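You operate a simulated robot arm through the tools that you are given. There is no shell and no other tool. Be economical: measure what you need, move in short steps, check, and stop when the job is done.

The job below is to be done with a simulated two-armed robot. You get a single attempt, and the scene is never put back.

Task
Dust the empty spots on the teal and gold display mats, then restock the teal one with a dish.
Fine: wipe with the blue cloth pad and put it back; the teal dish from the packing bench's middle drawer; the other two stay in it, shut it; the gold spot stays empty; leave the third mat and the dishes on show. What is to be rubbed or washed off counts as gone when no trace of it is left.
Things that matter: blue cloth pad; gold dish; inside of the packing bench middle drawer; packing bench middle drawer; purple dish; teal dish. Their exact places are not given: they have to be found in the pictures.

It is judged by the outcome, as a careful person would: the job done as asked, and still so three seconds after it is handed in. It fails if anything else is knocked over, pushed out of place, dropped, spilled or broken. Flat cloth is picked up by pressing the open fingertips on it (5 to 10 N) and closing them slowly along it; thin cloth reads only 2 to 8 mm in the jaws.

Robot
Two 7-joint arms with two-finger parallel grippers on one trunk, on a base that drives. Base frame: it is fixed to the floor where the robot stands at the start and does not move with it; the origin is under the middle of the robot, x ahead of it, y to its left, z up. Lengths are in cm, angles in degrees, forces in N, time in s.
The left shoulder is at the start at [7, 16.3, 119.1], the right one opposite. With the tool pointing down near the work surface each hand reaches from about 22 to 84 cm from the robot's upright axis, wherever it stands, measured 20 degrees to its own side. Places, roughly: gold dish [125, -50, 125]; inside of the packing bench middle drawer [100, 10, 70]; packing bench middle drawer [90, 10, 70]; purple dish [125, -25, 125]. Payload 3.43 kg a hand.
The TCP of each hand is the grasp point between the finger pads, 3.4 cm short of the fingertips. In the tool frame z runs along the fingers and y along their closing line. Largest opening 12.8 cm; finger width 2.4, thickness 1.2; the body of the gripper, 4.8 by 13 cm, starts 9.6 cm behind the TCP.
Orientation is that of the tool frame in the base frame, as a unit quaternion [x, y, z, w]. With the fingers straight down and closing along the base's y, the tool's x points along the base's -x, its y along +y and its z along -z.

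Tools
- The arms move only by the tool step_arm. It takes "left_steps", "right_steps" or both (then of equal length, played together; a hand with none holds still); each is text: rows parted by semicolons, each of 7 numbers parted by spaces: the finger opening in cm, from 0 to 12.8, then the shift along the tool's x, y, z in cm, then the turn, a rotation vector about the tool's x, y, z in degrees. In form: grip x y z rx ry rz; .... A call has 1 to 10 rows; each row shifts and turns the commanded pose from where the row before left it, along the tool's axes as they then stand. Rows are played at 5 a second. More than 5 cm and 8.6 degrees between two rows, or a gripper value outside its range, and nothing of the call is played. Where a pose cannot be reached the arm comes as near as it can. A force on the tool above 40 N (or 10 N above the force at the start of the call, whichever is more), or a blocked arm, ends the call early, and 0.2 s more pass. The fingers move at their own pace (about 15.3 cm/s each) and stop on an object; they squeeze with about 22 N. The grip force told is the motor's: it shows also when the fingers shut on nothing. Time passes only in rows, and 0.2 s behind the last, so rows that do not move let the fingers close. It gives the time, the measured TCP pose, the force on the tool (base axes), the opening and the grip force at its end, in the units of the frame above (readings bear some noise), with the torque about the TCP (base axes, N m) and any sound that the robot's microphone picked up.
- Cameras (640 x 400 px; columns grow to the right, rows downward): "scene" is now at [14.42, -1.1, 144]; the picture's right is [-0.11, -0.99, -0.00], its down [-0.35, 0.04, -0.94] and it looks along [0.93, -0.10, -0.35] (base axes); focal length 214 px, centre (320, 200). "left" rides on the left gripper at [7.6, 1.1, -16] in its tool frame; the picture's right is [-0.15, 0.99, 0.00], its down [-0.88, -0.13, -0.46] and it looks along [-0.45, -0.07, 0.89] (tool axes); focal length 234 px, centre (320, 200). "right" rides on the right gripper at [7.6, -1.1, -16] in its tool frame; the picture's right is [0.15, 0.99, 0.00], its down [-0.88, 0.13, -0.46] and it looks along [-0.45, 0.07, 0.89] (tool axes); focal length 234 px, centre (320, 200).
- get_image(camera): a new picture of that camera. It takes no simulated time.
- slide_trunk(by): slides the trunk up (or, below 0, down) by that many cm; the arms and the scene camera ride with it, the base frame stays. It gives what a move gives, with no picture.
- steer(legs): drives the robot by 1 to 6 legs, each [ahead, left, turn to the left] in cm, cm and degrees, along the robot's own axes; the way and the turn of a leg run together, so that a leg with both is an arc; at most 150 cm and 180 degrees a leg. The arms and the cameras ride along, it lands a little off, and it stops where it bumps. It gives what a move gives.
- aim_head(pan, tilt): turns the head with the scene camera to pan (to the left, within 86 degrees either way) and tilt (down, from -29 to 69), counted from straight ahead of the robot. It gives what a move gives.
- locate(camera, pixels): there is no depth. For up to 12 entries [column, row, z] of the newest picture of that camera ("zoom" is the newest enlarged one), the place [x, y] in the base frame at which the ray of that pixel passes the height z, good to about 0.2 cm. It takes no simulated time.
- zoom(camera, box): a new picture of the part [left, top, right, bottom] of that camera's present view, enlarged. It takes no simulated time.
- hand_in(): hands the job in; it is judged then, once.

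Work in short steps. Measure before you move; look again where a grasp or a placing could have gone wrong, and mend it. You have 80 turns and 62 pictures in all, those below and enlarged ones among them. Open the grippers and draw the arms clear of the work before you hand the job in, unless the task says otherwise; then end with one line.

The tools are called by a JSON object that holds its "op" and its "data". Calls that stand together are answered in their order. step_arm: Moves the arms, as the interface text tells. Its arguments: {"type":"object","properties":{"left_steps":{"type":"string"},"right_steps":{"type":"string"}},"required":[]} The other tools are called the same way: slide_trunk (by) slides the trunk up or down; steer (legs) drives the base; aim_head (pan, tilt) turns the head that bears the scene camera; get_image (camera) takes a picture; locate (camera, pixels) gives the place at which the rays of pixels pass given heights; zoom (camera, box) takes an enlarged picture of a part of a camera's view; hand_in () hands the job in.

At the start:

```text
time_s: 0.0
left_ee_pos: [50.22, 14.38, 152.53]
left_ee_rot: [0.0, 1.0, 0.0, 0.0]
left_contact_force: [-0.3, -0.1, 0.4]
left_ft_torque: [0.02, -0.01, -0.06]
left_grip_width: 12.79
left_gripper_force: 0.1
right_ee_pos: [36.4, -24.87, 142.54]
right_ee_rot: [0.0, 1.0, 0.002, 0.0]
right_contact_force: [-0.2, -0.3, -0.6]
right_ft_torque: [0.0, 0.04, 0.01]
right_grip_width: 12.82
right_gripper_force: 0.1
trunk travel left (down, up): [-67.1, 26.9]
robot x, y, heading: [0.04, -0.25, 0.1]
head pan, tilt: [-6.2, 20.7]
```

scene: 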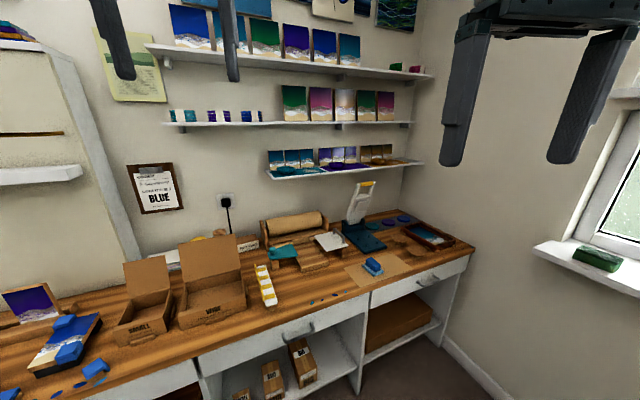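
right: 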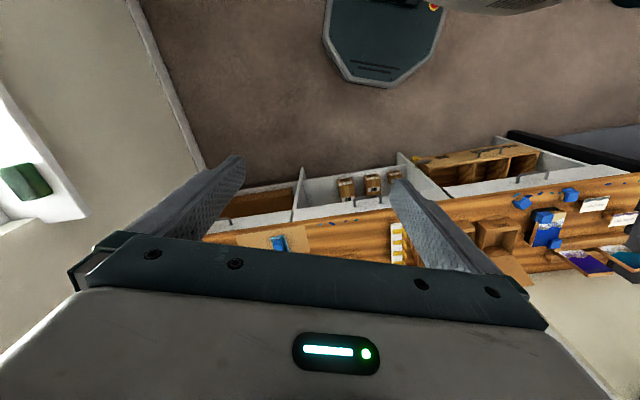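
left: 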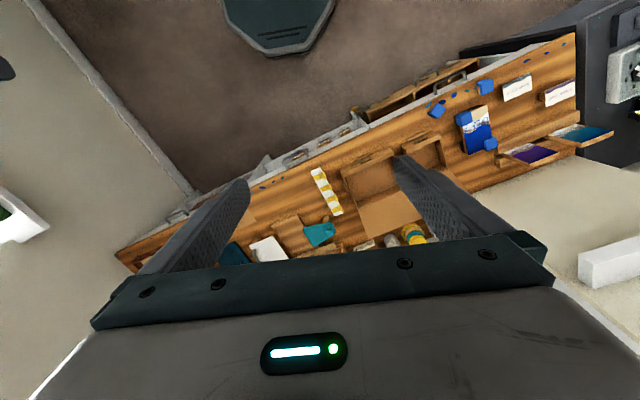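

I take an enlarged look at the shelves and at the bench to find mats, pad and drawer.

{"op": "zoom", "data": {"camera": "scene", "box": [240, 130, 440, 255]}}

{"op": "zoom", "data": {"camera": "scene", "box": [180, 210, 480, 398]}}

```text
3.20 times, centred on (340, 192) of scene
```

zoom: 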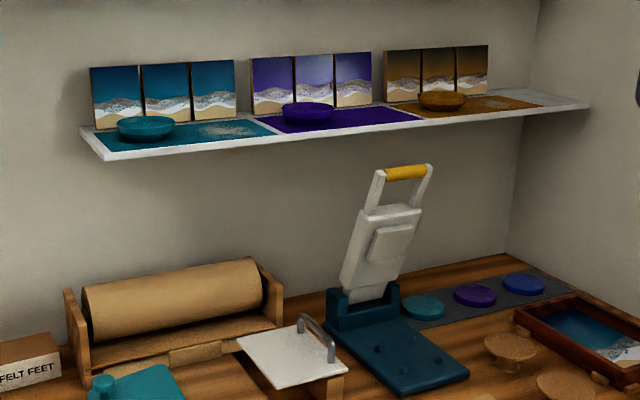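

```text
2.13 times, centred on (330, 304) of scene
```

zoom: 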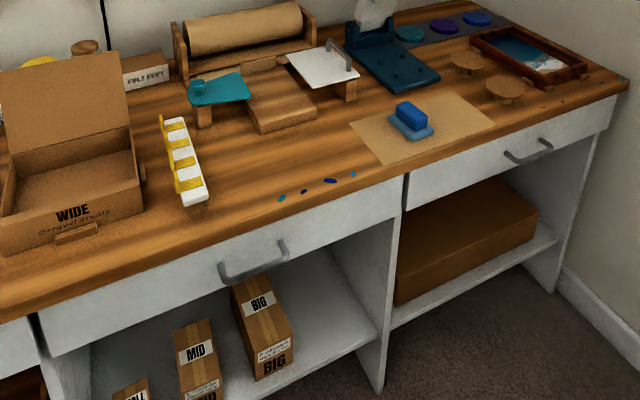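

Now I locate bench edge corners, the pad, the middle drawer handle, and shelf points.

{"op": "locate", "data": {"camera": "scene", "pixels": [[473, 250, 66.5], [370, 290, 66.5], [197, 352, 66.5], [372, 268, 68], [285, 340, 58], [312, 325, 58], [345, 268, 66.5], [386, 286, 66.5], [410, 262, 66.5], [365, 252, 66.5], [425, 162, 124], [271, 180, 124]]}}

{"op": "aim_head", "data": {"pan": 0, "tilt": 45}}

{"op": "get_image", "data": {"camera": "scene"}}

```text
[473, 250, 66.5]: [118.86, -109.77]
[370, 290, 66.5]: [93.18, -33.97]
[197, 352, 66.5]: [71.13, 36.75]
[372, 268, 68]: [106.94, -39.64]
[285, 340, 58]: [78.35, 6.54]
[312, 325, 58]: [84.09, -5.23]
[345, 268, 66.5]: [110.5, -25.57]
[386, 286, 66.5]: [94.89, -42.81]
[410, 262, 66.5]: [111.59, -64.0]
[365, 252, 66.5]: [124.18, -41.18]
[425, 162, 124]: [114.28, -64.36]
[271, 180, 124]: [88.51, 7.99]
```

```text
time_s: 0.9
left_ee_pos: [50.05, 14.42, 152.47]
left_ee_rot: [0.0, 1.0, 0.0, 0.001]
left_contact_force: [0.2, 0.3, -0.8]
left_ft_torque: [0.0, -0.01, 0.01]
left_grip_width: 12.83
left_gripper_force: 0.0
right_ee_pos: [36.35, -24.88, 142.68]
right_ee_rot: [0.0, 1.0, -0.001, 0.0]
right_contact_force: [-0.1, 0.2, -0.3]
right_ft_torque: [0.0, 0.02, 0.01]
right_grip_width: 12.78
right_gripper_force: 0.1
trunk travel left (down, up): [-67.1, 26.9]
robot x, y, heading: [0.05, 0.35, 0.3]
head pan, tilt: [0.0, 45.0]
```

```text
56 pictures are left
```

scene: 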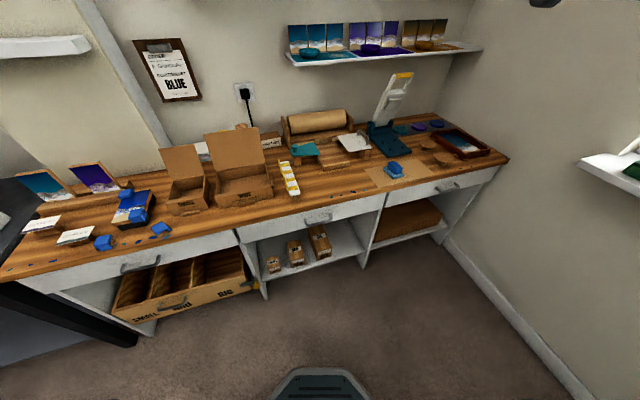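

The bench front runs at about 18° (normal heading ≈18°). I turn to face it squarely and drive to the right, in front of pad and shelf, then look.

{"op": "steer", "data": {"legs": [[0, 0, 17.8], [12, -50, 0]]}}

{"op": "aim_head", "data": {"pan": 0, "tilt": 22}}

{"op": "get_image", "data": {"camera": "scene"}}

```text
time_s: 4.9
left_ee_pos: [69.73, -15.38, 152.48]
left_ee_rot: [-0.151, 0.989, -0.001, 0.0]
left_contact_force: [0.8, 0.4, 0.1]
left_ft_torque: [-0.04, 0.0, 0.01]
left_grip_width: 12.77
left_gripper_force: 0.1
right_ee_pos: [68.49, -57.06, 142.55]
right_ee_rot: [-0.152, 0.988, -0.001, 0.0]
right_contact_force: [0.5, -0.2, 0.0]
right_ft_torque: [0.01, -0.01, 0.03]
right_grip_width: 12.83
right_gripper_force: 0.1
trunk travel left (down, up): [-67.1, 26.9]
robot x, y, heading: [26.56, -44.19, 17.6]
head pan, tilt: [0.0, 45.0]
```

```text
time_s: 5.8
left_ee_pos: [69.81, -15.55, 152.47]
left_ee_rot: [-0.152, 0.988, 0.0, 0.001]
left_contact_force: [0.1, 0.5, 0.8]
left_ft_torque: [0.0, 0.02, 0.05]
left_grip_width: 12.81
left_gripper_force: 0.1
right_ee_pos: [68.5, -57.19, 142.53]
right_ee_rot: [-0.151, 0.988, 0.0, 0.0]
right_contact_force: [-0.6, 0.2, 0.1]
right_ft_torque: [0.03, 0.02, 0.0]
right_grip_width: 12.8
right_gripper_force: 0.1
trunk travel left (down, up): [-67.1, 26.9]
robot x, y, heading: [26.41, -44.19, 17.7]
head pan, tilt: [0.0, 22.0]
```

```text
55 pictures are left
```

scene: 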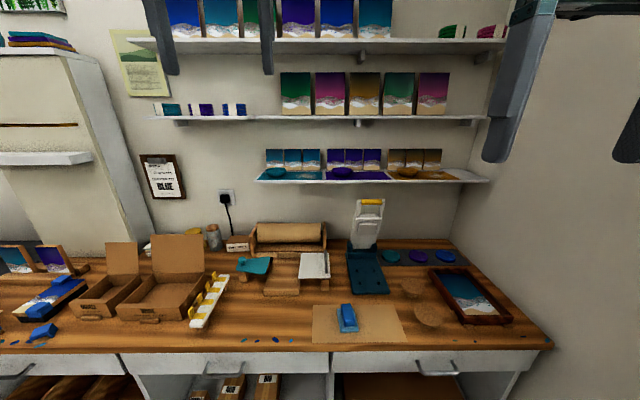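

I intersect the shelf's right front corner (490,181) and others from this second view with the first view's ray to get shelf height.

{"op": "locate", "data": {"camera": "scene", "pixels": [[490, 181, 124], [490, 181, 114], [255, 181, 124], [255, 181, 114], [348, 328, 66.5], [348, 308, 70], [220, 374, 58], [437, 374, 58], [313, 307, 66.5], [406, 340, 66.5], [555, 346, 66.5], [5, 352, 66.5]]}}

{"op": "zoom", "data": {"camera": "scene", "box": [240, 105, 500, 268]}}

{"op": "zoom", "data": {"camera": "scene", "box": [180, 280, 420, 400]}}

```text
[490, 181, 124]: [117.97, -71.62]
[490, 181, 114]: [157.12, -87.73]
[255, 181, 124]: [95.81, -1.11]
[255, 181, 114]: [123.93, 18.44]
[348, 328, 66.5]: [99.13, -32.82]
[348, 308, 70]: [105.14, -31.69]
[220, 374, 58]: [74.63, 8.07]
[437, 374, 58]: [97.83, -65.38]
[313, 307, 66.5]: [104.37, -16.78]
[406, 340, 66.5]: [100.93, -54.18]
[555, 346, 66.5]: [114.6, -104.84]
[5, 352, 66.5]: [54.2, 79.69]
```

```text
2.45 times, centred on (370, 186) of scene
```

zoom: 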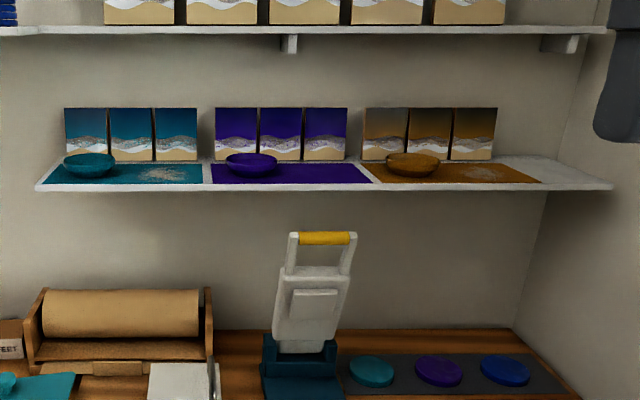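

```text
2.67 times, centred on (300, 340) of scene
```

zoom: 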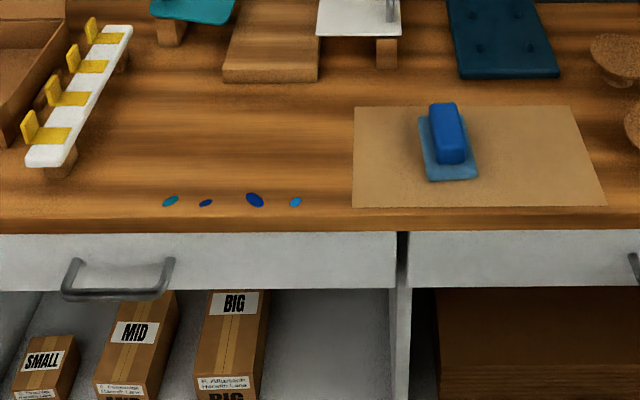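

The two views together put the bench top near z≈78 and the shelf near z≈119, different from the rough hints. I raise the trunk 20 cm for a clean vertical baseline and look again.

{"op": "locate", "data": {"camera": "scene", "pixels": [[490, 181, 119], [255, 181, 119], [306.8, 175.8, 119], [441.4, 175, 119], [206.5, 379, 70], [243, 378, 70], [343.5, 334, 78]]}}

{"op": "slide_trunk", "data": {"by": 20}}

{"op": "aim_head", "data": {"pan": 0, "tilt": 30}}

{"op": "get_image", "data": {"camera": "scene"}}

{"op": "zoom", "data": {"camera": "scene", "box": [240, 105, 500, 268]}}

```text
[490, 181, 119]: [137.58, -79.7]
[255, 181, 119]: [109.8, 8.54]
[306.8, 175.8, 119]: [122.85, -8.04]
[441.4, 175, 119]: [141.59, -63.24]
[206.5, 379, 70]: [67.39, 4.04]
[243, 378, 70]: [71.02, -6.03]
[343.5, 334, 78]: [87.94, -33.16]
```

```text
time_s: 7.9
left_ee_pos: [69.81, -15.53, 172.48]
left_ee_rot: [-0.151, 0.989, 0.0, 0.001]
left_contact_force: [0.3, -0.4, 0.1]
left_ft_torque: [-0.02, -0.01, -0.01]
left_grip_width: 12.82
left_gripper_force: 0.0
right_ee_pos: [68.46, -57.23, 162.62]
right_ee_rot: [-0.152, 0.988, 0.0, 0.001]
right_contact_force: [-0.3, -0.1, -1.1]
right_ft_torque: [0.02, 0.03, -0.04]
right_grip_width: 12.78
right_gripper_force: 0.1
trunk travel left (down, up): [-87.1, 6.9]
robot x, y, heading: [26.13, -44.64, 17.4]
head pan, tilt: [0.0, 22.0]
```

```text
time_s: 8.6
left_ee_pos: [69.76, -15.47, 172.46]
left_ee_rot: [-0.152, 0.988, 0.0, 0.001]
left_contact_force: [0.6, -1.2, 0.1]
left_ft_torque: [0.0, 0.02, 0.0]
left_grip_width: 12.82
left_gripper_force: 0.1
right_ee_pos: [68.5, -57.16, 162.59]
right_ee_rot: [-0.152, 0.988, 0.0, 0.001]
right_contact_force: [-0.1, 0.0, -0.1]
right_ft_torque: [0.01, 0.02, -0.03]
right_grip_width: 12.79
right_gripper_force: 0.1
trunk travel left (down, up): [-87.1, 6.9]
robot x, y, heading: [26.23, -44.06, 17.5]
head pan, tilt: [0.0, 30.0]
```

```text
52 pictures are left
```

scene: 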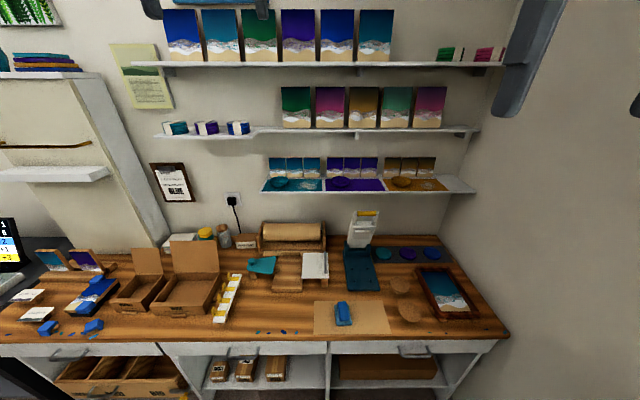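

```text
2.45 times, centred on (370, 186) of scene
```

zoom: 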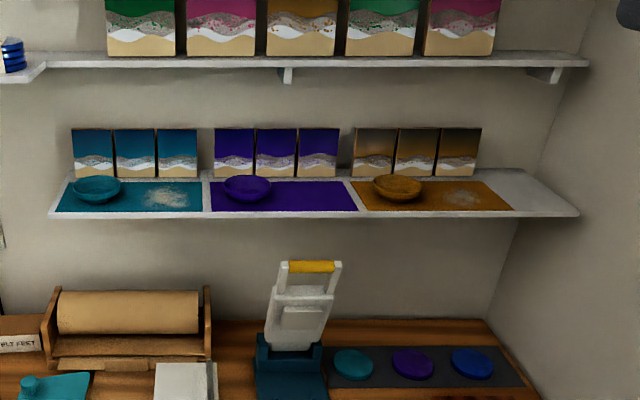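

I locate the same features from the higher view.

{"op": "locate", "data": {"camera": "zoom", "pixels": [[50, 216, 119], [578, 215, 119], [172, 196, 119], [463, 198, 119], [57, 210, 119], [514, 210, 119], [125, 178, 119], [97, 182, 122]]}}

{"op": "locate", "data": {"camera": "scene", "pixels": [[510, 338, 66.5], [510, 338, 78], [343, 326, 78], [343, 326, 66.5]]}}

```text
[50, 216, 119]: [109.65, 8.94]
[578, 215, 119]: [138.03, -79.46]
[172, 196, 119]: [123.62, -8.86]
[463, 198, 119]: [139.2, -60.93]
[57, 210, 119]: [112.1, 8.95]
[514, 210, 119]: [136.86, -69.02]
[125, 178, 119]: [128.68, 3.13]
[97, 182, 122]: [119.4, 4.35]
```

```text
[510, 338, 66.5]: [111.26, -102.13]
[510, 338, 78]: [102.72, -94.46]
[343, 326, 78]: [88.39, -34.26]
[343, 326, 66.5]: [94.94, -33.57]
```

The shelf bottom edge at z≈119 agrees in both views (shelf front u≈107 along the bench normal). I check where the shelf above sits, since it limits hand clearance.

{"op": "locate", "data": {"camera": "zoom", "pixels": [[588, 66, 141], [588, 66, 142.5], [588, 66, 144], [290, 70, 142.5], [578, 211, 121], [463, 198, 121], [172, 196, 121], [143, 196, 121], [204, 196, 121], [172, 184, 121], [172, 208, 121]]}}

{"op": "steer", "data": {"legs": [[22, -13, 0]]}}

{"op": "aim_head", "data": {"pan": 0, "tilt": 40}}

{"op": "get_image", "data": {"camera": "scene"}}

```text
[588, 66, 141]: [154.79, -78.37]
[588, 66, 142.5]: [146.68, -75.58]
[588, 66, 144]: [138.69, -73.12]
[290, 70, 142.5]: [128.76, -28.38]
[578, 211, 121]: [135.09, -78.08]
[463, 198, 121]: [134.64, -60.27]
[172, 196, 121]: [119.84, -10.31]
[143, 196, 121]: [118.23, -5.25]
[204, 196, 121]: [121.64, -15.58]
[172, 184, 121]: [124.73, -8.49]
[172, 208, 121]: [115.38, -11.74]
```

```text
time_s: 10.5
left_ee_pos: [94.3, -20.98, 172.66]
left_ee_rot: [-0.155, 0.988, -0.002, 0.003]
left_contact_force: [-1.0, 0.6, -0.2]
left_ft_torque: [0.0, -0.07, -0.01]
left_grip_width: 12.79
left_gripper_force: 0.0
right_ee_pos: [93.24, -62.71, 162.62]
right_ee_rot: [-0.155, 0.988, 0.0, 0.003]
right_contact_force: [0.0, 0.1, 0.1]
right_ft_torque: [-0.04, -0.03, 0.02]
right_grip_width: 12.8
right_gripper_force: 0.0
trunk travel left (down, up): [-87.1, 6.9]
robot x, y, heading: [51.33, -50.44, 17.7]
head pan, tilt: [0.0, 30.0]
```

```text
time_s: 11.2
left_ee_pos: [94.58, -21.18, 172.56]
left_ee_rot: [-0.155, 0.988, -0.001, 0.001]
left_contact_force: [-0.1, -0.7, -0.4]
left_ft_torque: [-0.01, -0.02, 0.03]
left_grip_width: 12.81
left_gripper_force: 0.1
right_ee_pos: [93.66, -62.79, 162.57]
right_ee_rot: [-0.154, 0.988, 0.0, 0.001]
right_contact_force: [0.3, 0.4, 0.0]
right_ft_torque: [0.03, -0.01, 0.01]
right_grip_width: 12.79
right_gripper_force: 0.1
trunk travel left (down, up): [-87.1, 6.9]
robot x, y, heading: [51.31, -50.13, 17.8]
head pan, tilt: [0.0, 40.0]
```

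```text
50 pictures are left
```

scene: 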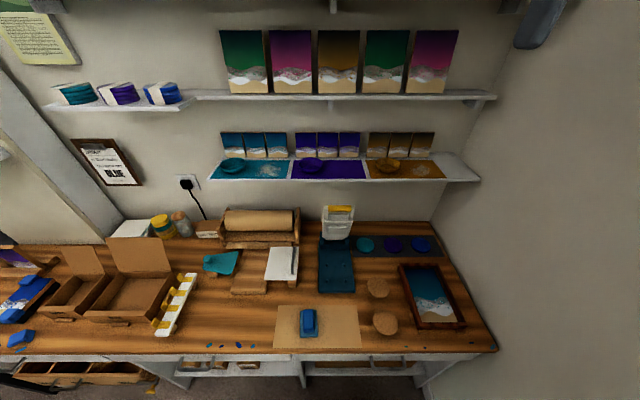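

I'm close now. Zoom on the pad at (309,322) for grasp geometry.

{"op": "zoom", "data": {"camera": "scene", "box": [264, 290, 374, 358]}}

{"op": "locate", "data": {"camera": "zoom", "pixels": [[210, 270, 78], [320, 270, 78], [205, 120, 78], [310, 120, 78], [210, 250, 81], [300, 250, 81], [220, 120, 81], [290, 120, 81]]}}

```text
5.82 times, centred on (319, 324) of scene
```

zoom: 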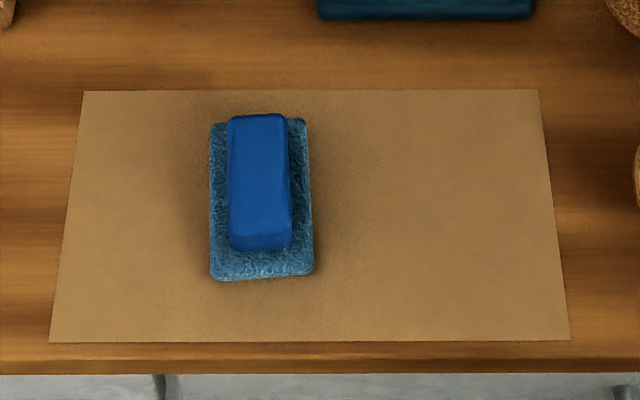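

```text
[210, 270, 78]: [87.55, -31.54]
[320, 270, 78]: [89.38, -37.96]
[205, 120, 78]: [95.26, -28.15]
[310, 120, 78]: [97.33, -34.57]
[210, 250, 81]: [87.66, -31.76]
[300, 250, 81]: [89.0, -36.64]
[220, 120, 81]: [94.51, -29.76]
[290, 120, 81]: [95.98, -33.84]
```

Pad base ≈6.2×8.5 cm centred (92.2,−33.1), block ≈3.5 wide, oriented ≈20°. I strafe 18 cm left so the right hand can work, then pitch the right tool 30° forward and lower it.

{"op": "steer", "data": {"legs": [[0, 18, 0]]}}

{"op": "step_arm", "data": {"right_steps": "9 0 0 5 0 -8 0; 9 0 0 5 0 -8 0; 9 0 0 5 0 -8 0; 9 0 0 5 0 -6 0; 9 2.5 0 4.3 0 0 0; 9 2.5 0 4.3 0 0 0; 9 2.5 0 4.3 0 0 0; 9 2.5 0 4.3 0 0 0; 9 2.5 0 4.3 0 0 0; 9 2.5 0 4.3 0 0 0"}}

```text
time_s: 12.7
left_ee_pos: [89.47, -4.85, 172.55]
left_ee_rot: [-0.156, 0.988, 0.001, 0.001]
left_contact_force: [-0.1, -0.3, 0.2]
left_ft_torque: [0.03, 0.03, 0.01]
left_grip_width: 12.78
left_gripper_force: 0.1
right_ee_pos: [88.52, -46.53, 162.55]
right_ee_rot: [-0.156, 0.988, 0.001, 0.0]
right_contact_force: [0.0, -0.3, -0.2]
right_ft_torque: [0.05, 0.07, -0.02]
right_grip_width: 12.8
right_gripper_force: 0.2
trunk travel left (down, up): [-87.1, 6.9]
robot x, y, heading: [46.31, -33.51, 17.8]
head pan, tilt: [0.0, 40.0]
```

```text
time_s: 14.9
left_ee_pos: [89.45, -4.37, 172.57]
left_ee_rot: [-0.156, 0.988, 0.001, 0.001]
left_contact_force: [0.0, -0.6, -0.3]
left_ft_torque: [-0.03, -0.02, 0.02]
left_grip_width: 12.8
left_gripper_force: 0.0
right_ee_pos: [101.46, -42.27, 118.2]
right_ee_rot: [-0.15, 0.954, 0.04, 0.255]
right_contact_force: [-0.7, 0.0, 0.3]
right_ft_torque: [0.02, 0.01, -0.03]
right_grip_width: 9.0
right_gripper_force: 0.1
right hand out of reach, approached as far as the arm can: row 5, 6, 7, 8, 9, 10
trunk travel left (down, up): [-87.1, 6.9]
robot x, y, heading: [46.28, -33.7, 18.0]
head pan, tilt: [0.0, 40.0]
```

The arm is out of reach downward because the trunk is high; I lower the trunk 25 cm (right hand goes to z≈93, clear of things).

{"op": "slide_trunk", "data": {"by": -25}}

{"op": "step_arm", "data": {"right_steps": "9 0 0 0 0 0 0"}}

{"op": "get_image", "data": {"camera": "right"}}

```text
time_s: 17.5
left_ee_pos: [89.3, -4.34, 147.56]
left_ee_rot: [-0.156, 0.988, 0.0, 0.001]
left_contact_force: [0.1, -0.1, 0.6]
left_ft_torque: [-0.03, -0.01, -0.04]
left_grip_width: 12.82
left_gripper_force: 0.1
right_ee_pos: [101.46, -42.26, 93.28]
right_ee_rot: [-0.149, 0.955, 0.04, 0.255]
right_contact_force: [-0.1, 0.6, 0.5]
right_ft_torque: [-0.01, 0.01, -0.02]
right_grip_width: 8.98
right_gripper_force: 0.0
trunk travel left (down, up): [-62.1, 31.9]
robot x, y, heading: [46.54, -33.67, 18.0]
head pan, tilt: [0.0, 40.0]
```

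```text
time_s: 17.9
left_ee_pos: [89.39, -4.38, 147.49]
left_ee_rot: [-0.156, 0.988, 0.001, 0.001]
left_contact_force: [0.2, 0.4, 0.3]
left_ft_torque: [0.0, -0.05, 0.0]
left_grip_width: 12.81
left_gripper_force: 0.1
right_ee_pos: [101.38, -42.3, 93.14]
right_ee_rot: [-0.15, 0.955, 0.041, 0.254]
right_contact_force: [0.5, 0.3, -0.6]
right_ft_torque: [-0.03, 0.01, 0.0]
right_grip_width: 9.0
right_gripper_force: 0.1
trunk travel left (down, up): [-62.1, 31.9]
robot x, y, heading: [46.3, -33.52, 18.2]
head pan, tilt: [0.0, 40.0]
```

```text
48 pictures are left
```

right: 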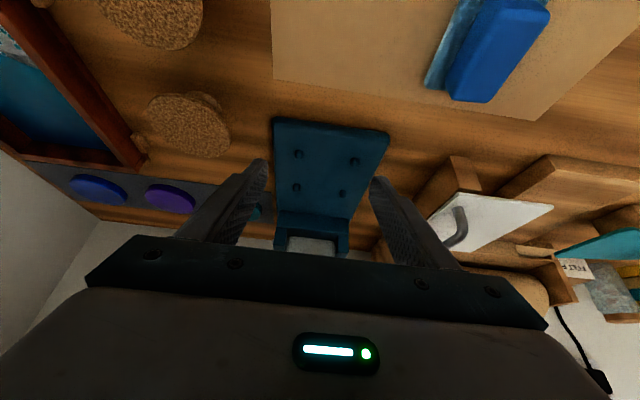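

The pad's block is visible at top right (≈(495,50)). I locate its edges here to cross-check height and place.

{"op": "locate", "data": {"camera": "right", "pixels": [[462, 98, 81.5], [492, 102, 81.5], [550, 5, 81.5], [424, 87, 78.5], [272, 78, 78], [535, 121, 78], [535, 121, 76]]}}

{"op": "zoom", "data": {"camera": "scene", "box": [220, 240, 420, 365]}}

```text
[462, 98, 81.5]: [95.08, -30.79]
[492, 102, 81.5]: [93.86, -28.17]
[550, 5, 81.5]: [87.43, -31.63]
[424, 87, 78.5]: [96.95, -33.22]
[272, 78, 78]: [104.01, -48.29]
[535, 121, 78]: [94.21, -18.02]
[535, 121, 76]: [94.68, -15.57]
```

```text
3.20 times, centred on (320, 302) of scene
```

zoom: 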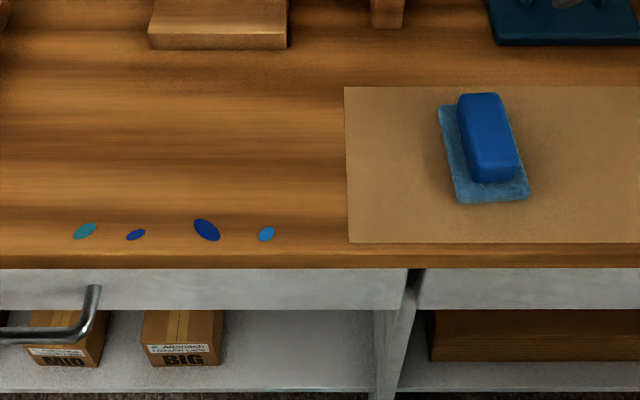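

Cross-check the kraft corner and pad corners in the scene zoom at z=78.

{"op": "locate", "data": {"camera": "zoom", "pixels": [[344, 87, 78], [344, 87, 76.5], [440, 107, 78.5], [500, 100, 78.5], [528, 198, 78.5], [460, 202, 78.5], [459, 97, 81.5], [497, 94, 81.5], [519, 172, 81.5], [475, 178, 81.5]]}}

```text
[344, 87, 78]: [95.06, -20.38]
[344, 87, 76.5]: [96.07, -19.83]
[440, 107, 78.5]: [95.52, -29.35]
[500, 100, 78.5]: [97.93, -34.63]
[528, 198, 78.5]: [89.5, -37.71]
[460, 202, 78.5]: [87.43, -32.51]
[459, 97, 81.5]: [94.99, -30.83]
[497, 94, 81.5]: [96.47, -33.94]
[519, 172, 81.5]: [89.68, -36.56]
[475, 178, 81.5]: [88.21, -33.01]
```

Combining right camera and scene: bench z≈80.3, block top z≈84.5, block centre u≈76.3, v≈−59.3. I move horizontally above it and check.

{"op": "step_arm", "data": {"right_steps": "9 2.54 3.9 -1.47 0 0 0; 9 2.54 3.9 -1.47 0 0 0; 9 2.54 3.9 -1.47 0 0 0; 9 0 0 0 0 0 0"}}

{"op": "get_image", "data": {"camera": "right"}}

```text
time_s: 18.9
left_ee_pos: [89.34, -4.5, 147.55]
left_ee_rot: [-0.155, 0.988, 0.001, 0.0]
left_contact_force: [-0.1, 0.5, -0.3]
left_ft_torque: [0.02, 0.02, 0.03]
left_grip_width: 12.78
left_gripper_force: 0.1
right_ee_pos: [95.21, -30.64, 93.13]
right_ee_rot: [-0.149, 0.955, 0.039, 0.255]
right_contact_force: [0.5, 0.3, 0.1]
right_ft_torque: [0.03, -0.01, 0.02]
right_grip_width: 9.01
right_gripper_force: 0.0
right hand out of reach, approached as far as the arm can: row 1, 2, 3
trunk travel left (down, up): [-62.1, 31.9]
robot x, y, heading: [45.99, -33.33, 17.6]
head pan, tilt: [0.0, 40.0]
```

```text
46 pictures are left
```

right: 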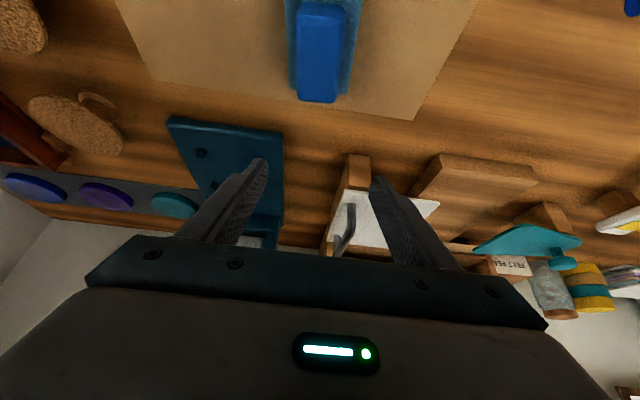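

Reach inward is cramped; I back the base off 16 cm so the hand works further out, then move over the pad.

{"op": "steer", "data": {"legs": [[-16, 0, 0]]}}

{"op": "step_arm", "data": {"right_steps": "9 -2.5 -0.3 1.5 0 0 0; 9 -2.5 -0.3 1.5 0 0 0; 9 -2.5 -0.3 1.5 0 0 0; 9 0 0 0 0 0 0"}}

{"op": "get_image", "data": {"camera": "right"}}

```text
time_s: 20.3
left_ee_pos: [74.07, -9.24, 147.38]
left_ee_rot: [-0.157, 0.988, 0.0, 0.0]
left_contact_force: [-0.6, -0.2, 0.7]
left_ft_torque: [-0.02, -0.01, 0.01]
left_grip_width: 12.8
left_gripper_force: 0.0
right_ee_pos: [80.1, -35.46, 93.19]
right_ee_rot: [-0.15, 0.955, 0.04, 0.254]
right_contact_force: [0.0, -0.3, 0.1]
right_ft_torque: [0.01, 0.03, 0.02]
right_grip_width: 8.99
right_gripper_force: 0.0
trunk travel left (down, up): [-62.1, 31.9]
robot x, y, heading: [30.76, -38.68, 17.7]
head pan, tilt: [0.0, 40.0]
```

```text
time_s: 21.3
left_ee_pos: [74.09, -9.25, 147.54]
left_ee_rot: [-0.156, 0.988, 0.001, 0.001]
left_contact_force: [0.1, 0.3, -0.7]
left_ft_torque: [0.02, 0.0, 0.02]
left_grip_width: 12.83
left_gripper_force: 0.1
right_ee_pos: [88.67, -33.63, 93.15]
right_ee_rot: [-0.151, 0.955, 0.04, 0.254]
right_contact_force: [-0.1, -0.3, 0.0]
right_ft_torque: [-0.05, 0.01, -0.03]
right_grip_width: 9.01
right_gripper_force: 0.0
trunk travel left (down, up): [-62.1, 31.9]
robot x, y, heading: [30.81, -38.02, 18.0]
head pan, tilt: [0.0, 40.0]
```

```text
45 pictures are left
```

right: 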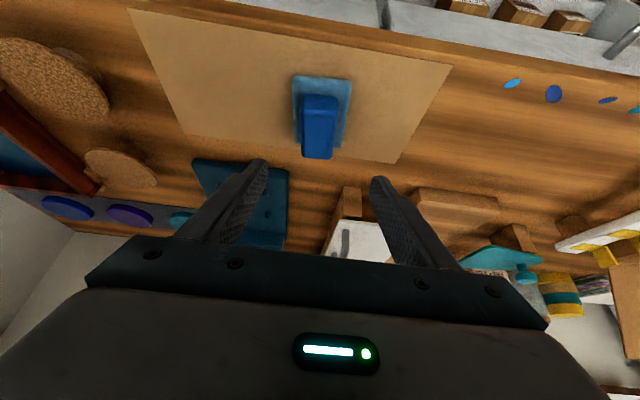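

Laterally aligned (block columns 303–337, fingers centred ≈320). I locate block edges at z=84.5.

{"op": "locate", "data": {"camera": "right", "pixels": [[302, 130, 84.5], [334, 132, 84.5], [303, 96, 84.5], [338, 97, 84.5], [293, 78, 81], [350, 83, 81], [395, 163, 80.3], [130, 10, 80.3]]}}

{"op": "zoom", "data": {"camera": "right", "box": [240, 50, 400, 200]}}

```text
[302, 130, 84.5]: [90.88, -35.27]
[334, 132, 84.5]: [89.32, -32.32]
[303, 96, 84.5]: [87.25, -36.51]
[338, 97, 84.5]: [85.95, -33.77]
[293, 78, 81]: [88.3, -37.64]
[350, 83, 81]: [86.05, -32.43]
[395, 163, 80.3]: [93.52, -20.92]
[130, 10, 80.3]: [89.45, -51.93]
```

```text
2.67 times, centred on (320, 125) of right
```

zoom: 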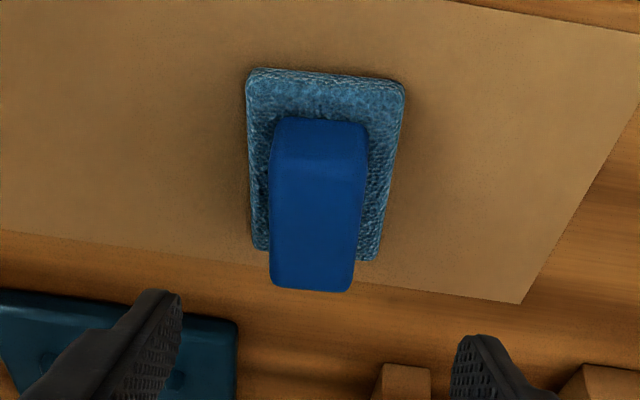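

{"op": "locate", "data": {"camera": "zoom", "pixels": [[273, 157, 84.5], [364, 160, 84.5], [271, 283, 84.5], [352, 290, 84.5], [247, 72, 81], [405, 85, 81], [253, 250, 81], [375, 261, 81]]}}

```text
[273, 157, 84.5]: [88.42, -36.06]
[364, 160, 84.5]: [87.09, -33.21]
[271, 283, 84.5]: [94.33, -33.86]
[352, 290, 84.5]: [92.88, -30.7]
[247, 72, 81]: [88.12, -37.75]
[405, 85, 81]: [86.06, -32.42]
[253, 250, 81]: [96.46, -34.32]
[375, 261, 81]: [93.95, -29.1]
```

Pad is oriented ≈22°, tool ≈17.8°. I yaw +4°, and descend to grasp height in two rows.

{"op": "step_arm", "data": {"right_steps": "7.5 0 0 0 -2 0 -3.46; 7.5 1.62 -0.25 3.5 0 0 0; 7.5 1.62 -0.25 3.5 0 0 0; 7.5 0 0 0 0 0 0"}}

{"op": "get_image", "data": {"camera": "right"}}

```text
time_s: 22.3
left_ee_pos: [74.03, -9.32, 147.43]
left_ee_rot: [-0.156, 0.988, 0.0, 0.001]
left_contact_force: [-0.2, 0.6, 0.5]
left_ft_torque: [-0.01, 0.02, 0.01]
left_grip_width: 12.79
left_gripper_force: 0.1
right_ee_pos: [89.38, -33.85, 85.42]
right_ee_rot: [-0.184, 0.949, 0.049, 0.253]
right_contact_force: [-0.1, -0.6, 0.6]
right_ft_torque: [0.02, 0.0, 0.04]
right_grip_width: 7.48
right_gripper_force: 0.0
trunk travel left (down, up): [-62.1, 31.9]
robot x, y, heading: [31.23, -38.4, 17.9]
head pan, tilt: [0.0, 40.0]
```

```text
43 pictures are left
```

right: 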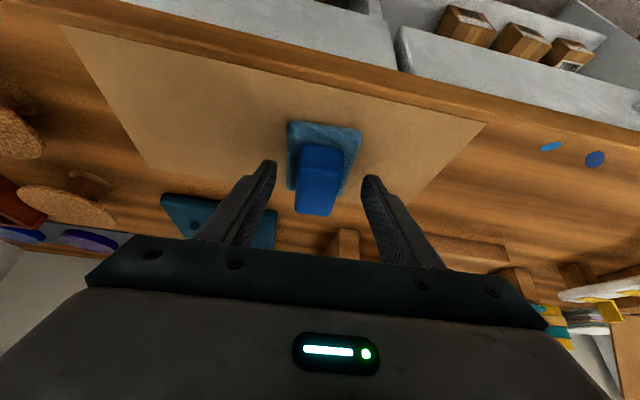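

Fingers straddle the block with no contact. I lower 0.4 cm more and close.

{"op": "step_arm", "data": {"right_steps": "7.5 0.2 0 0.35 0 0 0; 3 0 0 0 0 0 0; 2 0 0 0 0 0 0; 2 0 0 0 0 0 0; 2 0 0 0 0 0 0"}}

{"op": "zoom", "data": {"camera": "right", "box": [220, 90, 420, 260]}}

```text
time_s: 23.5
left_ee_pos: [73.94, -9.2, 147.54]
left_ee_rot: [-0.157, 0.988, 0.0, 0.001]
left_contact_force: [0.0, 0.1, 0.1]
left_ft_torque: [-0.05, 0.01, 0.02]
left_grip_width: 12.79
left_gripper_force: 0.0
right_ee_pos: [89.42, -33.92, 84.95]
right_ee_rot: [-0.184, 0.949, 0.049, 0.252]
right_contact_force: [1.3, 0.3, 4.8]
right_ft_torque: [-0.08, -0.16, 0.06]
right_grip_width: 3.52
right_gripper_force: 22.3
trunk travel left (down, up): [-62.1, 31.9]
robot x, y, heading: [31.06, -38.16, 17.8]
head pan, tilt: [0.0, 40.0]
```

```text
2.35 times, centred on (320, 175) of right
```

zoom: 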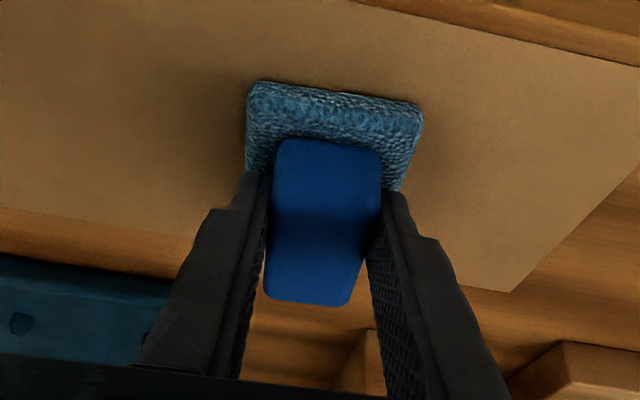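

Gripped (3.52 cm, 22 N). Now lift 15 cm, raise the trunk 30 cm, and drive ahead 15 and left 16 toward the teal spot.

{"op": "step_arm", "data": {"right_steps": "2 -1 0 -1.73 0 0 0; 2 -2.4 0 -4.16 0 0 0; 2 -2.4 0 -4.16 0 0 0; 2 -2.4 0 -4.16 0 0 0; 2 0 0 0 0 0 0"}}

{"op": "slide_trunk", "data": {"by": 30}}

{"op": "steer", "data": {"legs": [[15, 16, 0]]}}

{"op": "aim_head", "data": {"pan": 0, "tilt": 45}}

{"op": "get_image", "data": {"camera": "scene"}}

```text
time_s: 24.7
left_ee_pos: [74.05, -9.38, 147.48]
left_ee_rot: [-0.157, 0.988, 0.0, 0.0]
left_contact_force: [0.4, 0.3, 0.4]
left_ft_torque: [-0.04, 0.02, -0.02]
left_grip_width: 12.81
left_gripper_force: 0.2
right_ee_pos: [89.48, -33.93, 101.32]
right_ee_rot: [-0.183, 0.949, 0.048, 0.252]
right_contact_force: [-0.1, 0.4, -1.3]
right_ft_torque: [-0.05, 0.03, 0.01]
right_grip_width: 2.0
right_gripper_force: 0.0
trunk travel left (down, up): [-62.1, 31.9]
robot x, y, heading: [30.54, -38.38, 18.0]
head pan, tilt: [0.0, 40.0]
```

```text
time_s: 27.7
left_ee_pos: [74.15, -9.23, 177.45]
left_ee_rot: [-0.156, 0.988, 0.0, 0.001]
left_contact_force: [0.6, -0.1, 0.3]
left_ft_torque: [0.02, -0.01, 0.02]
left_grip_width: 12.79
left_gripper_force: 0.0
right_ee_pos: [89.52, -33.84, 131.36]
right_ee_rot: [-0.184, 0.949, 0.048, 0.252]
right_contact_force: [-0.2, 0.3, -0.1]
right_ft_torque: [-0.01, 0.01, -0.01]
right_grip_width: 2.01
right_gripper_force: 0.0
trunk travel left (down, up): [-92.1, 1.9]
robot x, y, heading: [30.87, -38.51, 18.1]
head pan, tilt: [0.0, 40.0]
```

```text
time_s: 29.4
left_ee_pos: [83.09, 9.92, 177.68]
left_ee_rot: [-0.156, 0.988, 0.001, 0.003]
left_contact_force: [-0.3, -1.0, -1.2]
left_ft_torque: [0.04, -0.06, -0.03]
left_grip_width: 12.82
left_gripper_force: 0.0
right_ee_pos: [98.46, -14.52, 131.5]
right_ee_rot: [-0.183, 0.949, 0.051, 0.253]
right_contact_force: [-0.5, -0.4, 0.3]
right_ft_torque: [0.03, 0.01, 0.01]
right_grip_width: 1.99
right_gripper_force: 0.0
trunk travel left (down, up): [-92.1, 1.9]
robot x, y, heading: [39.86, -18.45, 18.0]
head pan, tilt: [0.0, 40.0]
```

```text
time_s: 30.0
left_ee_pos: [83.02, 10.25, 177.51]
left_ee_rot: [-0.156, 0.988, 0.001, 0.001]
left_contact_force: [0.1, 0.4, 1.0]
left_ft_torque: [0.03, -0.01, -0.03]
left_grip_width: 12.81
left_gripper_force: 0.0
right_ee_pos: [98.61, -14.31, 131.42]
right_ee_rot: [-0.182, 0.949, 0.049, 0.252]
right_contact_force: [0.3, -1.3, -0.8]
right_ft_torque: [0.05, 0.03, -0.03]
right_grip_width: 2.03
right_gripper_force: 0.0
trunk travel left (down, up): [-92.1, 1.9]
robot x, y, heading: [40.19, -18.37, 18.0]
head pan, tilt: [0.0, 45.0]
```

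```text
41 pictures are left
```

scene: 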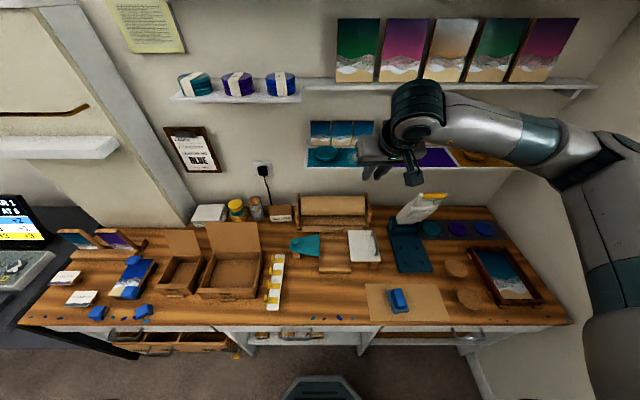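

The fingers read 2.0 cm: the pad slipped out on lifting and still lies on its sheet at (398,300). I go back and regrip with a slower lift.

{"op": "steer", "data": {"legs": [[-15, -16, 0]]}}

{"op": "slide_trunk", "data": {"by": -30}}

{"op": "step_arm", "data": {"right_steps": "7.5 0 0 0 0 0 0; 7.5 2.2 0 3.8 0 0 0; 7.5 0 0 0 0 0 0"}}

{"op": "zoom", "data": {"camera": "right", "box": [200, 30, 440, 220]}}

```text
time_s: 31.7
left_ee_pos: [74.17, -8.75, 177.2]
left_ee_rot: [-0.156, 0.988, -0.002, -0.001]
left_contact_force: [0.4, 0.5, 0.2]
left_ft_torque: [-0.09, 0.01, 0.0]
left_grip_width: 12.82
left_gripper_force: 0.1
right_ee_pos: [89.62, -33.41, 131.16]
right_ee_rot: [-0.184, 0.949, 0.047, 0.252]
right_contact_force: [0.6, 0.9, -0.3]
right_ft_torque: [-0.06, 0.02, -0.01]
right_grip_width: 2.01
right_gripper_force: 0.0
trunk travel left (down, up): [-92.1, 1.9]
robot x, y, heading: [30.64, -38.58, 17.9]
head pan, tilt: [0.0, 45.0]
```

```text
time_s: 34.7
left_ee_pos: [74.01, -9.32, 147.54]
left_ee_rot: [-0.157, 0.988, 0.0, 0.0]
left_contact_force: [0.1, 0.8, -0.2]
left_ft_torque: [0.01, -0.01, -0.03]
left_grip_width: 12.82
left_gripper_force: 0.1
right_ee_pos: [89.43, -33.88, 101.44]
right_ee_rot: [-0.184, 0.949, 0.049, 0.252]
right_contact_force: [0.5, 0.3, 1.0]
right_ft_torque: [-0.02, -0.01, 0.01]
right_grip_width: 1.99
right_gripper_force: 0.2
trunk travel left (down, up): [-62.1, 31.9]
robot x, y, heading: [30.75, -38.59, 17.9]
head pan, tilt: [0.0, 45.0]
```

```text
time_s: 35.5
left_ee_pos: [73.9, -9.31, 147.5]
left_ee_rot: [-0.157, 0.988, -0.001, 0.0]
left_contact_force: [-0.7, -0.2, 0.0]
left_ft_torque: [-0.04, -0.05, -0.03]
left_grip_width: 12.82
left_gripper_force: 0.1
right_ee_pos: [89.29, -33.8, 96.86]
right_ee_rot: [-0.184, 0.949, 0.049, 0.252]
right_contact_force: [0.4, 0.0, 0.1]
right_ft_torque: [0.03, 0.0, 0.05]
right_grip_width: 7.49
right_gripper_force: 0.0
trunk travel left (down, up): [-62.1, 31.9]
robot x, y, heading: [30.95, -38.32, 17.6]
head pan, tilt: [0.0, 45.0]
```

```text
2.11 times, centred on (320, 125) of right
```

zoom: 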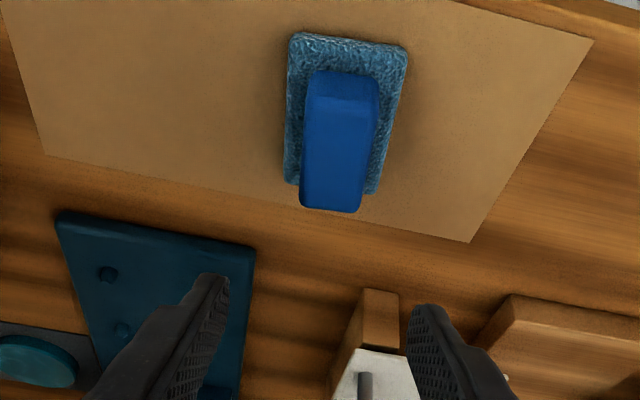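

Pad unchanged. I regrip with a steeper tool (15° pitch) for fuller finger contact, then close and lift slowly.

{"op": "step_arm", "data": {"right_steps": "7.5 0 0 0 0 7.5 0; 7.5 0 0 0 0 7.5 0; 7.5 0.72 0 3.88 0 0 0; 7.5 0.72 0 3.88 0 0 0; 7.5 0.6 0 3.4 0 0 0; 7.5 0.1 0 0.5 0 0 0; 7.5 0 0 0 0 0 0"}}

{"op": "zoom", "data": {"camera": "right", "box": [220, 90, 420, 260]}}

```text
time_s: 37.1
left_ee_pos: [73.84, -9.38, 147.37]
left_ee_rot: [-0.156, 0.988, 0.0, 0.0]
left_contact_force: [0.3, -0.6, 0.7]
left_ft_torque: [-0.01, -0.02, -0.01]
left_grip_width: 12.8
left_gripper_force: 0.0
right_ee_pos: [90.18, -33.5, 85.21]
right_ee_rot: [-0.188, 0.974, 0.024, 0.126]
right_contact_force: [0.2, -0.7, 0.0]
right_ft_torque: [-0.01, 0.03, 0.02]
right_grip_width: 7.49
right_gripper_force: 0.0
trunk travel left (down, up): [-62.1, 31.9]
robot x, y, heading: [30.88, -38.7, 18.1]
head pan, tilt: [0.0, 45.0]
```

```text
2.35 times, centred on (320, 175) of right
```

zoom: 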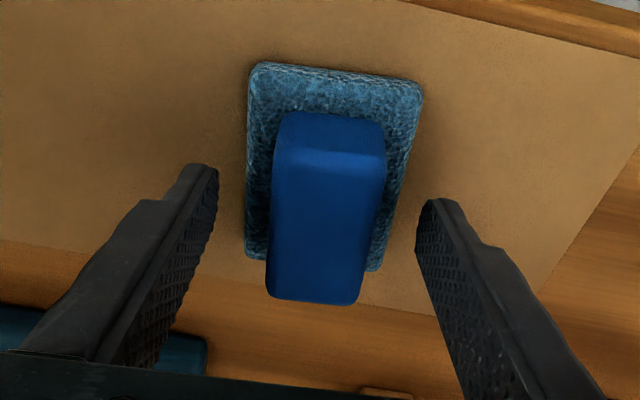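

Fingers straddle the block well. Close, hold, then lift gently 1.5 cm.

{"op": "step_arm", "data": {"right_steps": "5 0 0 0 0 0 0; 3.4 0 0 0 0 0 0; 2.5 0 0 0 0 0 0; 0 0 0 0 0 0 0; 0 0 0 0 0 0 0; 0 -0.08 0 -0.3 0 0 0; 0 -0.08 0 -0.3 0 0 0; 0 -0.13 0 -0.5 0 0 0; 0 -0.13 0 -0.5 0 0 0; 0 0 0 0 0 0 0"}}

{"op": "zoom", "data": {"camera": "right", "box": [220, 90, 420, 260]}}

```text
time_s: 39.3
left_ee_pos: [73.92, -9.33, 147.28]
left_ee_rot: [-0.156, 0.988, 0.0, 0.0]
left_contact_force: [0.6, -0.2, 0.4]
left_ft_torque: [-0.07, 0.02, 0.02]
left_grip_width: 12.8
left_gripper_force: 0.1
right_ee_pos: [90.23, -33.55, 86.87]
right_ee_rot: [-0.189, 0.973, 0.025, 0.127]
right_contact_force: [0.8, 0.2, -0.8]
right_ft_torque: [-0.01, 0.04, 0.02]
right_grip_width: 3.52
right_gripper_force: 22.3
trunk travel left (down, up): [-62.1, 31.9]
robot x, y, heading: [31.01, -38.46, 17.8]
head pan, tilt: [0.0, 45.0]
```

```text
2.35 times, centred on (320, 175) of right
```

zoom: 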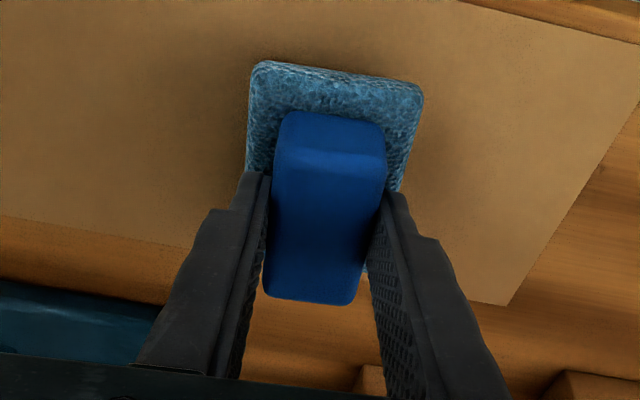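

The pad now lifts with the hand (3.52 cm still). I continue lifting moderately to z≈98, then check the width.

{"op": "step_arm", "data": {"right_steps": "0 -0.26 0 -0.97 0 0 0; 0 -0.4 0 -1.5 0 0 0; 0 -0.5 0 -1.9 0 0 0; 0 -0.5 0 -1.9 0 0 0; 0 -0.5 0 -1.9 0 0 0; 0 -0.5 0 -1.9 0 0 0; 0 -0.3 0 -1.2 0 0 0; 0 0 0 0 0 0 0"}}

{"op": "slide_trunk", "data": {"by": 29}}

{"op": "steer", "data": {"legs": [[15, 12, 0]]}}

{"op": "get_image", "data": {"camera": "right"}}

```text
time_s: 41.1
left_ee_pos: [73.89, -9.36, 147.5]
left_ee_rot: [-0.157, 0.988, 0.0, 0.001]
left_contact_force: [0.3, -1.0, 0.0]
left_ft_torque: [-0.02, -0.01, -0.01]
left_grip_width: 12.8
left_gripper_force: 0.2
right_ee_pos: [90.12, -33.66, 98.34]
right_ee_rot: [-0.188, 0.974, 0.025, 0.125]
right_contact_force: [-0.1, 0.6, -0.6]
right_ft_torque: [0.02, 0.02, -0.02]
right_grip_width: 3.51
right_gripper_force: 22.0
trunk travel left (down, up): [-62.1, 31.9]
robot x, y, heading: [30.92, -38.11, 17.9]
head pan, tilt: [0.0, 45.0]
```

```text
time_s: 44.0
left_ee_pos: [73.96, -9.29, 176.41]
left_ee_rot: [-0.156, 0.988, 0.001, 0.001]
left_contact_force: [-0.3, 0.1, 0.5]
left_ft_torque: [-0.01, -0.02, -0.05]
left_grip_width: 12.77
left_gripper_force: 0.0
right_ee_pos: [90.2, -33.57, 127.28]
right_ee_rot: [-0.188, 0.974, 0.024, 0.125]
right_contact_force: [-0.1, -0.1, -1.6]
right_ft_torque: [-0.01, 0.02, 0.02]
right_grip_width: 3.54
right_gripper_force: 22.1
trunk travel left (down, up): [-91.1, 2.9]
robot x, y, heading: [30.6, -38.13, 18.2]
head pan, tilt: [0.0, 45.0]
```

```text
time_s: 45.6
left_ee_pos: [84.51, 6.0, 176.57]
left_ee_rot: [-0.152, 0.988, 0.001, 0.002]
left_contact_force: [0.3, -1.0, 0.0]
left_ft_torque: [0.04, -0.05, -0.01]
left_grip_width: 12.78
left_gripper_force: 0.1
right_ee_pos: [100.67, -18.25, 127.44]
right_ee_rot: [-0.186, 0.974, 0.025, 0.127]
right_contact_force: [0.1, -0.7, -0.4]
right_ft_torque: [0.02, -0.04, 0.02]
right_grip_width: 3.52
right_gripper_force: 21.8
trunk travel left (down, up): [-91.1, 2.9]
robot x, y, heading: [41.93, -22.75, 17.6]
head pan, tilt: [0.0, 45.0]
```

```text
37 pictures are left
```

right: 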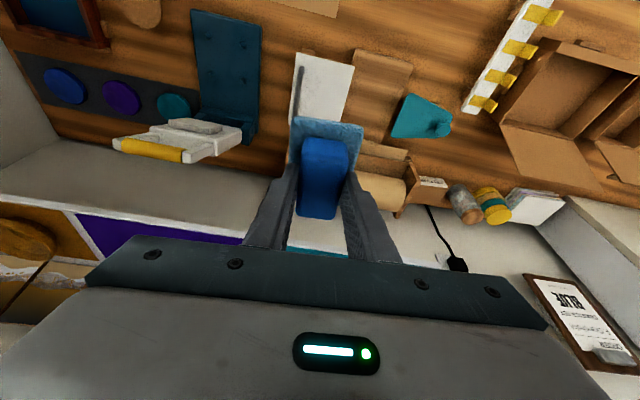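

Held. I straighten yaw, rise 2 cm, and move forward to above the teal dust spot (u≈112, v≈−46).

{"op": "step_arm", "data": {"right_steps": "0 -0.52 0 -1.93 1.04 0 3.86; 0 -3 0.3 0.81 0 0 0; 0 -3 0.3 0.81 0 0 0; 0 -3 0.3 0.81 0 0 0; 0 -3 0.3 0.81 0 0 0; 0 -3 0.3 0.81 0 0 0; 0 -3 0.3 0.81 0 0 0; 0 -1.5 0 0.4 0 0 0; 0 0 0 0 0 0 0"}}

{"op": "get_image", "data": {"camera": "right"}}

{"op": "aim_head", "data": {"pan": -5, "tilt": 40}}

{"op": "zoom", "data": {"camera": "scene", "box": [220, 60, 540, 260]}}

```text
time_s: 47.6
left_ee_pos: [85.0, 6.28, 176.44]
left_ee_rot: [-0.154, 0.988, 0.0, 0.001]
left_contact_force: [-0.2, 1.8, -0.4]
left_ft_torque: [0.04, 0.02, 0.01]
left_grip_width: 12.79
left_gripper_force: 0.1
right_ee_pos: [119.87, -10.14, 129.28]
right_ee_rot: [-0.152, 0.98, 0.019, 0.126]
right_contact_force: [0.1, -0.7, -0.9]
right_ft_torque: [-0.02, 0.01, -0.02]
right_grip_width: 3.51
right_gripper_force: 22.3
trunk travel left (down, up): [-91.1, 2.9]
robot x, y, heading: [41.82, -22.48, 17.6]
head pan, tilt: [0.0, 45.0]
```

```text
36 pictures are left
```

right: 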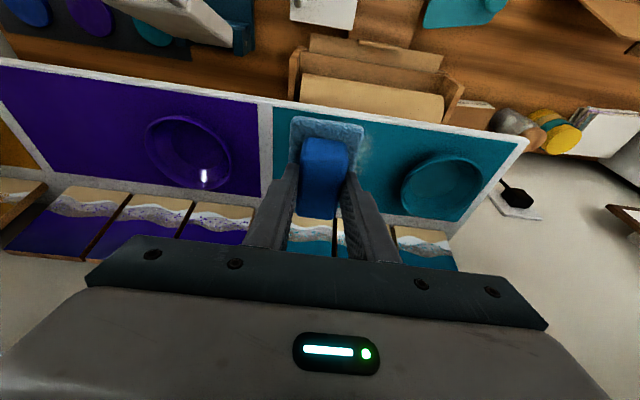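

```text
time_s: 48.3
left_ee_pos: [84.82, 6.4, 176.48]
left_ee_rot: [-0.154, 0.988, 0.001, 0.001]
left_contact_force: [-0.2, -0.1, 0.2]
left_ft_torque: [0.02, -0.02, 0.01]
left_grip_width: 12.8
left_gripper_force: 0.1
right_ee_pos: [119.77, -10.08, 129.19]
right_ee_rot: [-0.152, 0.98, 0.019, 0.128]
right_contact_force: [0.7, 0.4, -1.2]
right_ft_torque: [-0.03, 0.0, 0.01]
right_grip_width: 3.53
right_gripper_force: 22.2
trunk travel left (down, up): [-91.1, 2.9]
robot x, y, heading: [41.42, -22.58, 17.7]
head pan, tilt: [-5.0, 40.0]
```

```text
2.00 times, centred on (380, 160) of scene
```

zoom: 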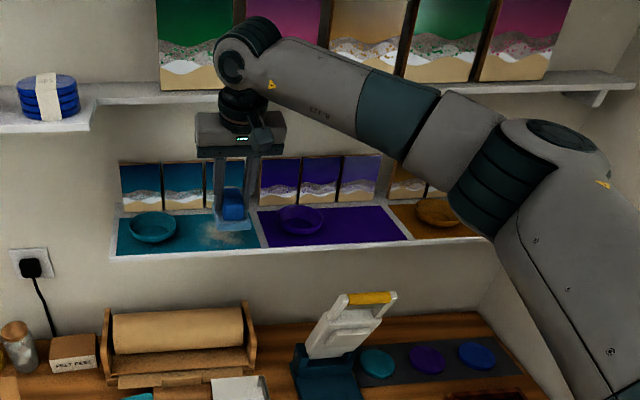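

Clear view: pad hovers over the teal mat's right part. I locate mat/dish edges in the right camera and enlarge for the dust.

{"op": "zoom", "data": {"camera": "right", "box": [230, 80, 530, 270]}}

{"op": "locate", "data": {"camera": "right", "pixels": [[272, 107, 120.4], [518, 141, 120.4], [273, 107, 119], [440, 186, 121], [447, 150, 124], [483, 175, 124], [402, 190, 123], [190, 140, 123], [452, 222, 120.4], [290, 205, 120.4]]}}

{"op": "locate", "data": {"camera": "zoom", "pixels": [[100, 100, 120.4]]}}

```text
2.11 times, centred on (380, 175) of right
```

zoom: 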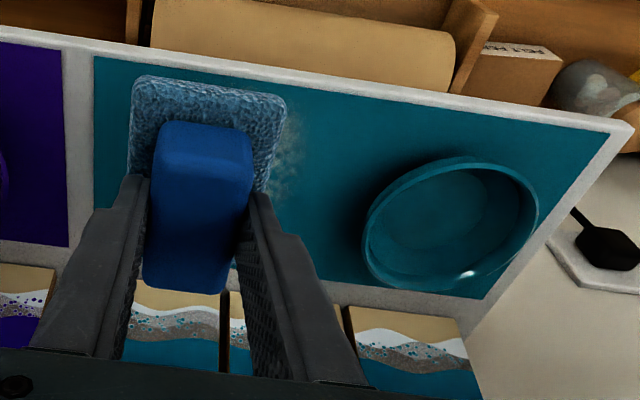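

```text
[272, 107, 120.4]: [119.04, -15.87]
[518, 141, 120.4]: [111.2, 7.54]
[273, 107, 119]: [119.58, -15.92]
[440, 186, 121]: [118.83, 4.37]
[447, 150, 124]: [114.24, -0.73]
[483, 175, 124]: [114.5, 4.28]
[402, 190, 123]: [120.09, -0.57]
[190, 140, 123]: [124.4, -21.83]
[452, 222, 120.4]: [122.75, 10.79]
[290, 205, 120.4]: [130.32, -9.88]
```

```text
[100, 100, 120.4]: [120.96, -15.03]
```

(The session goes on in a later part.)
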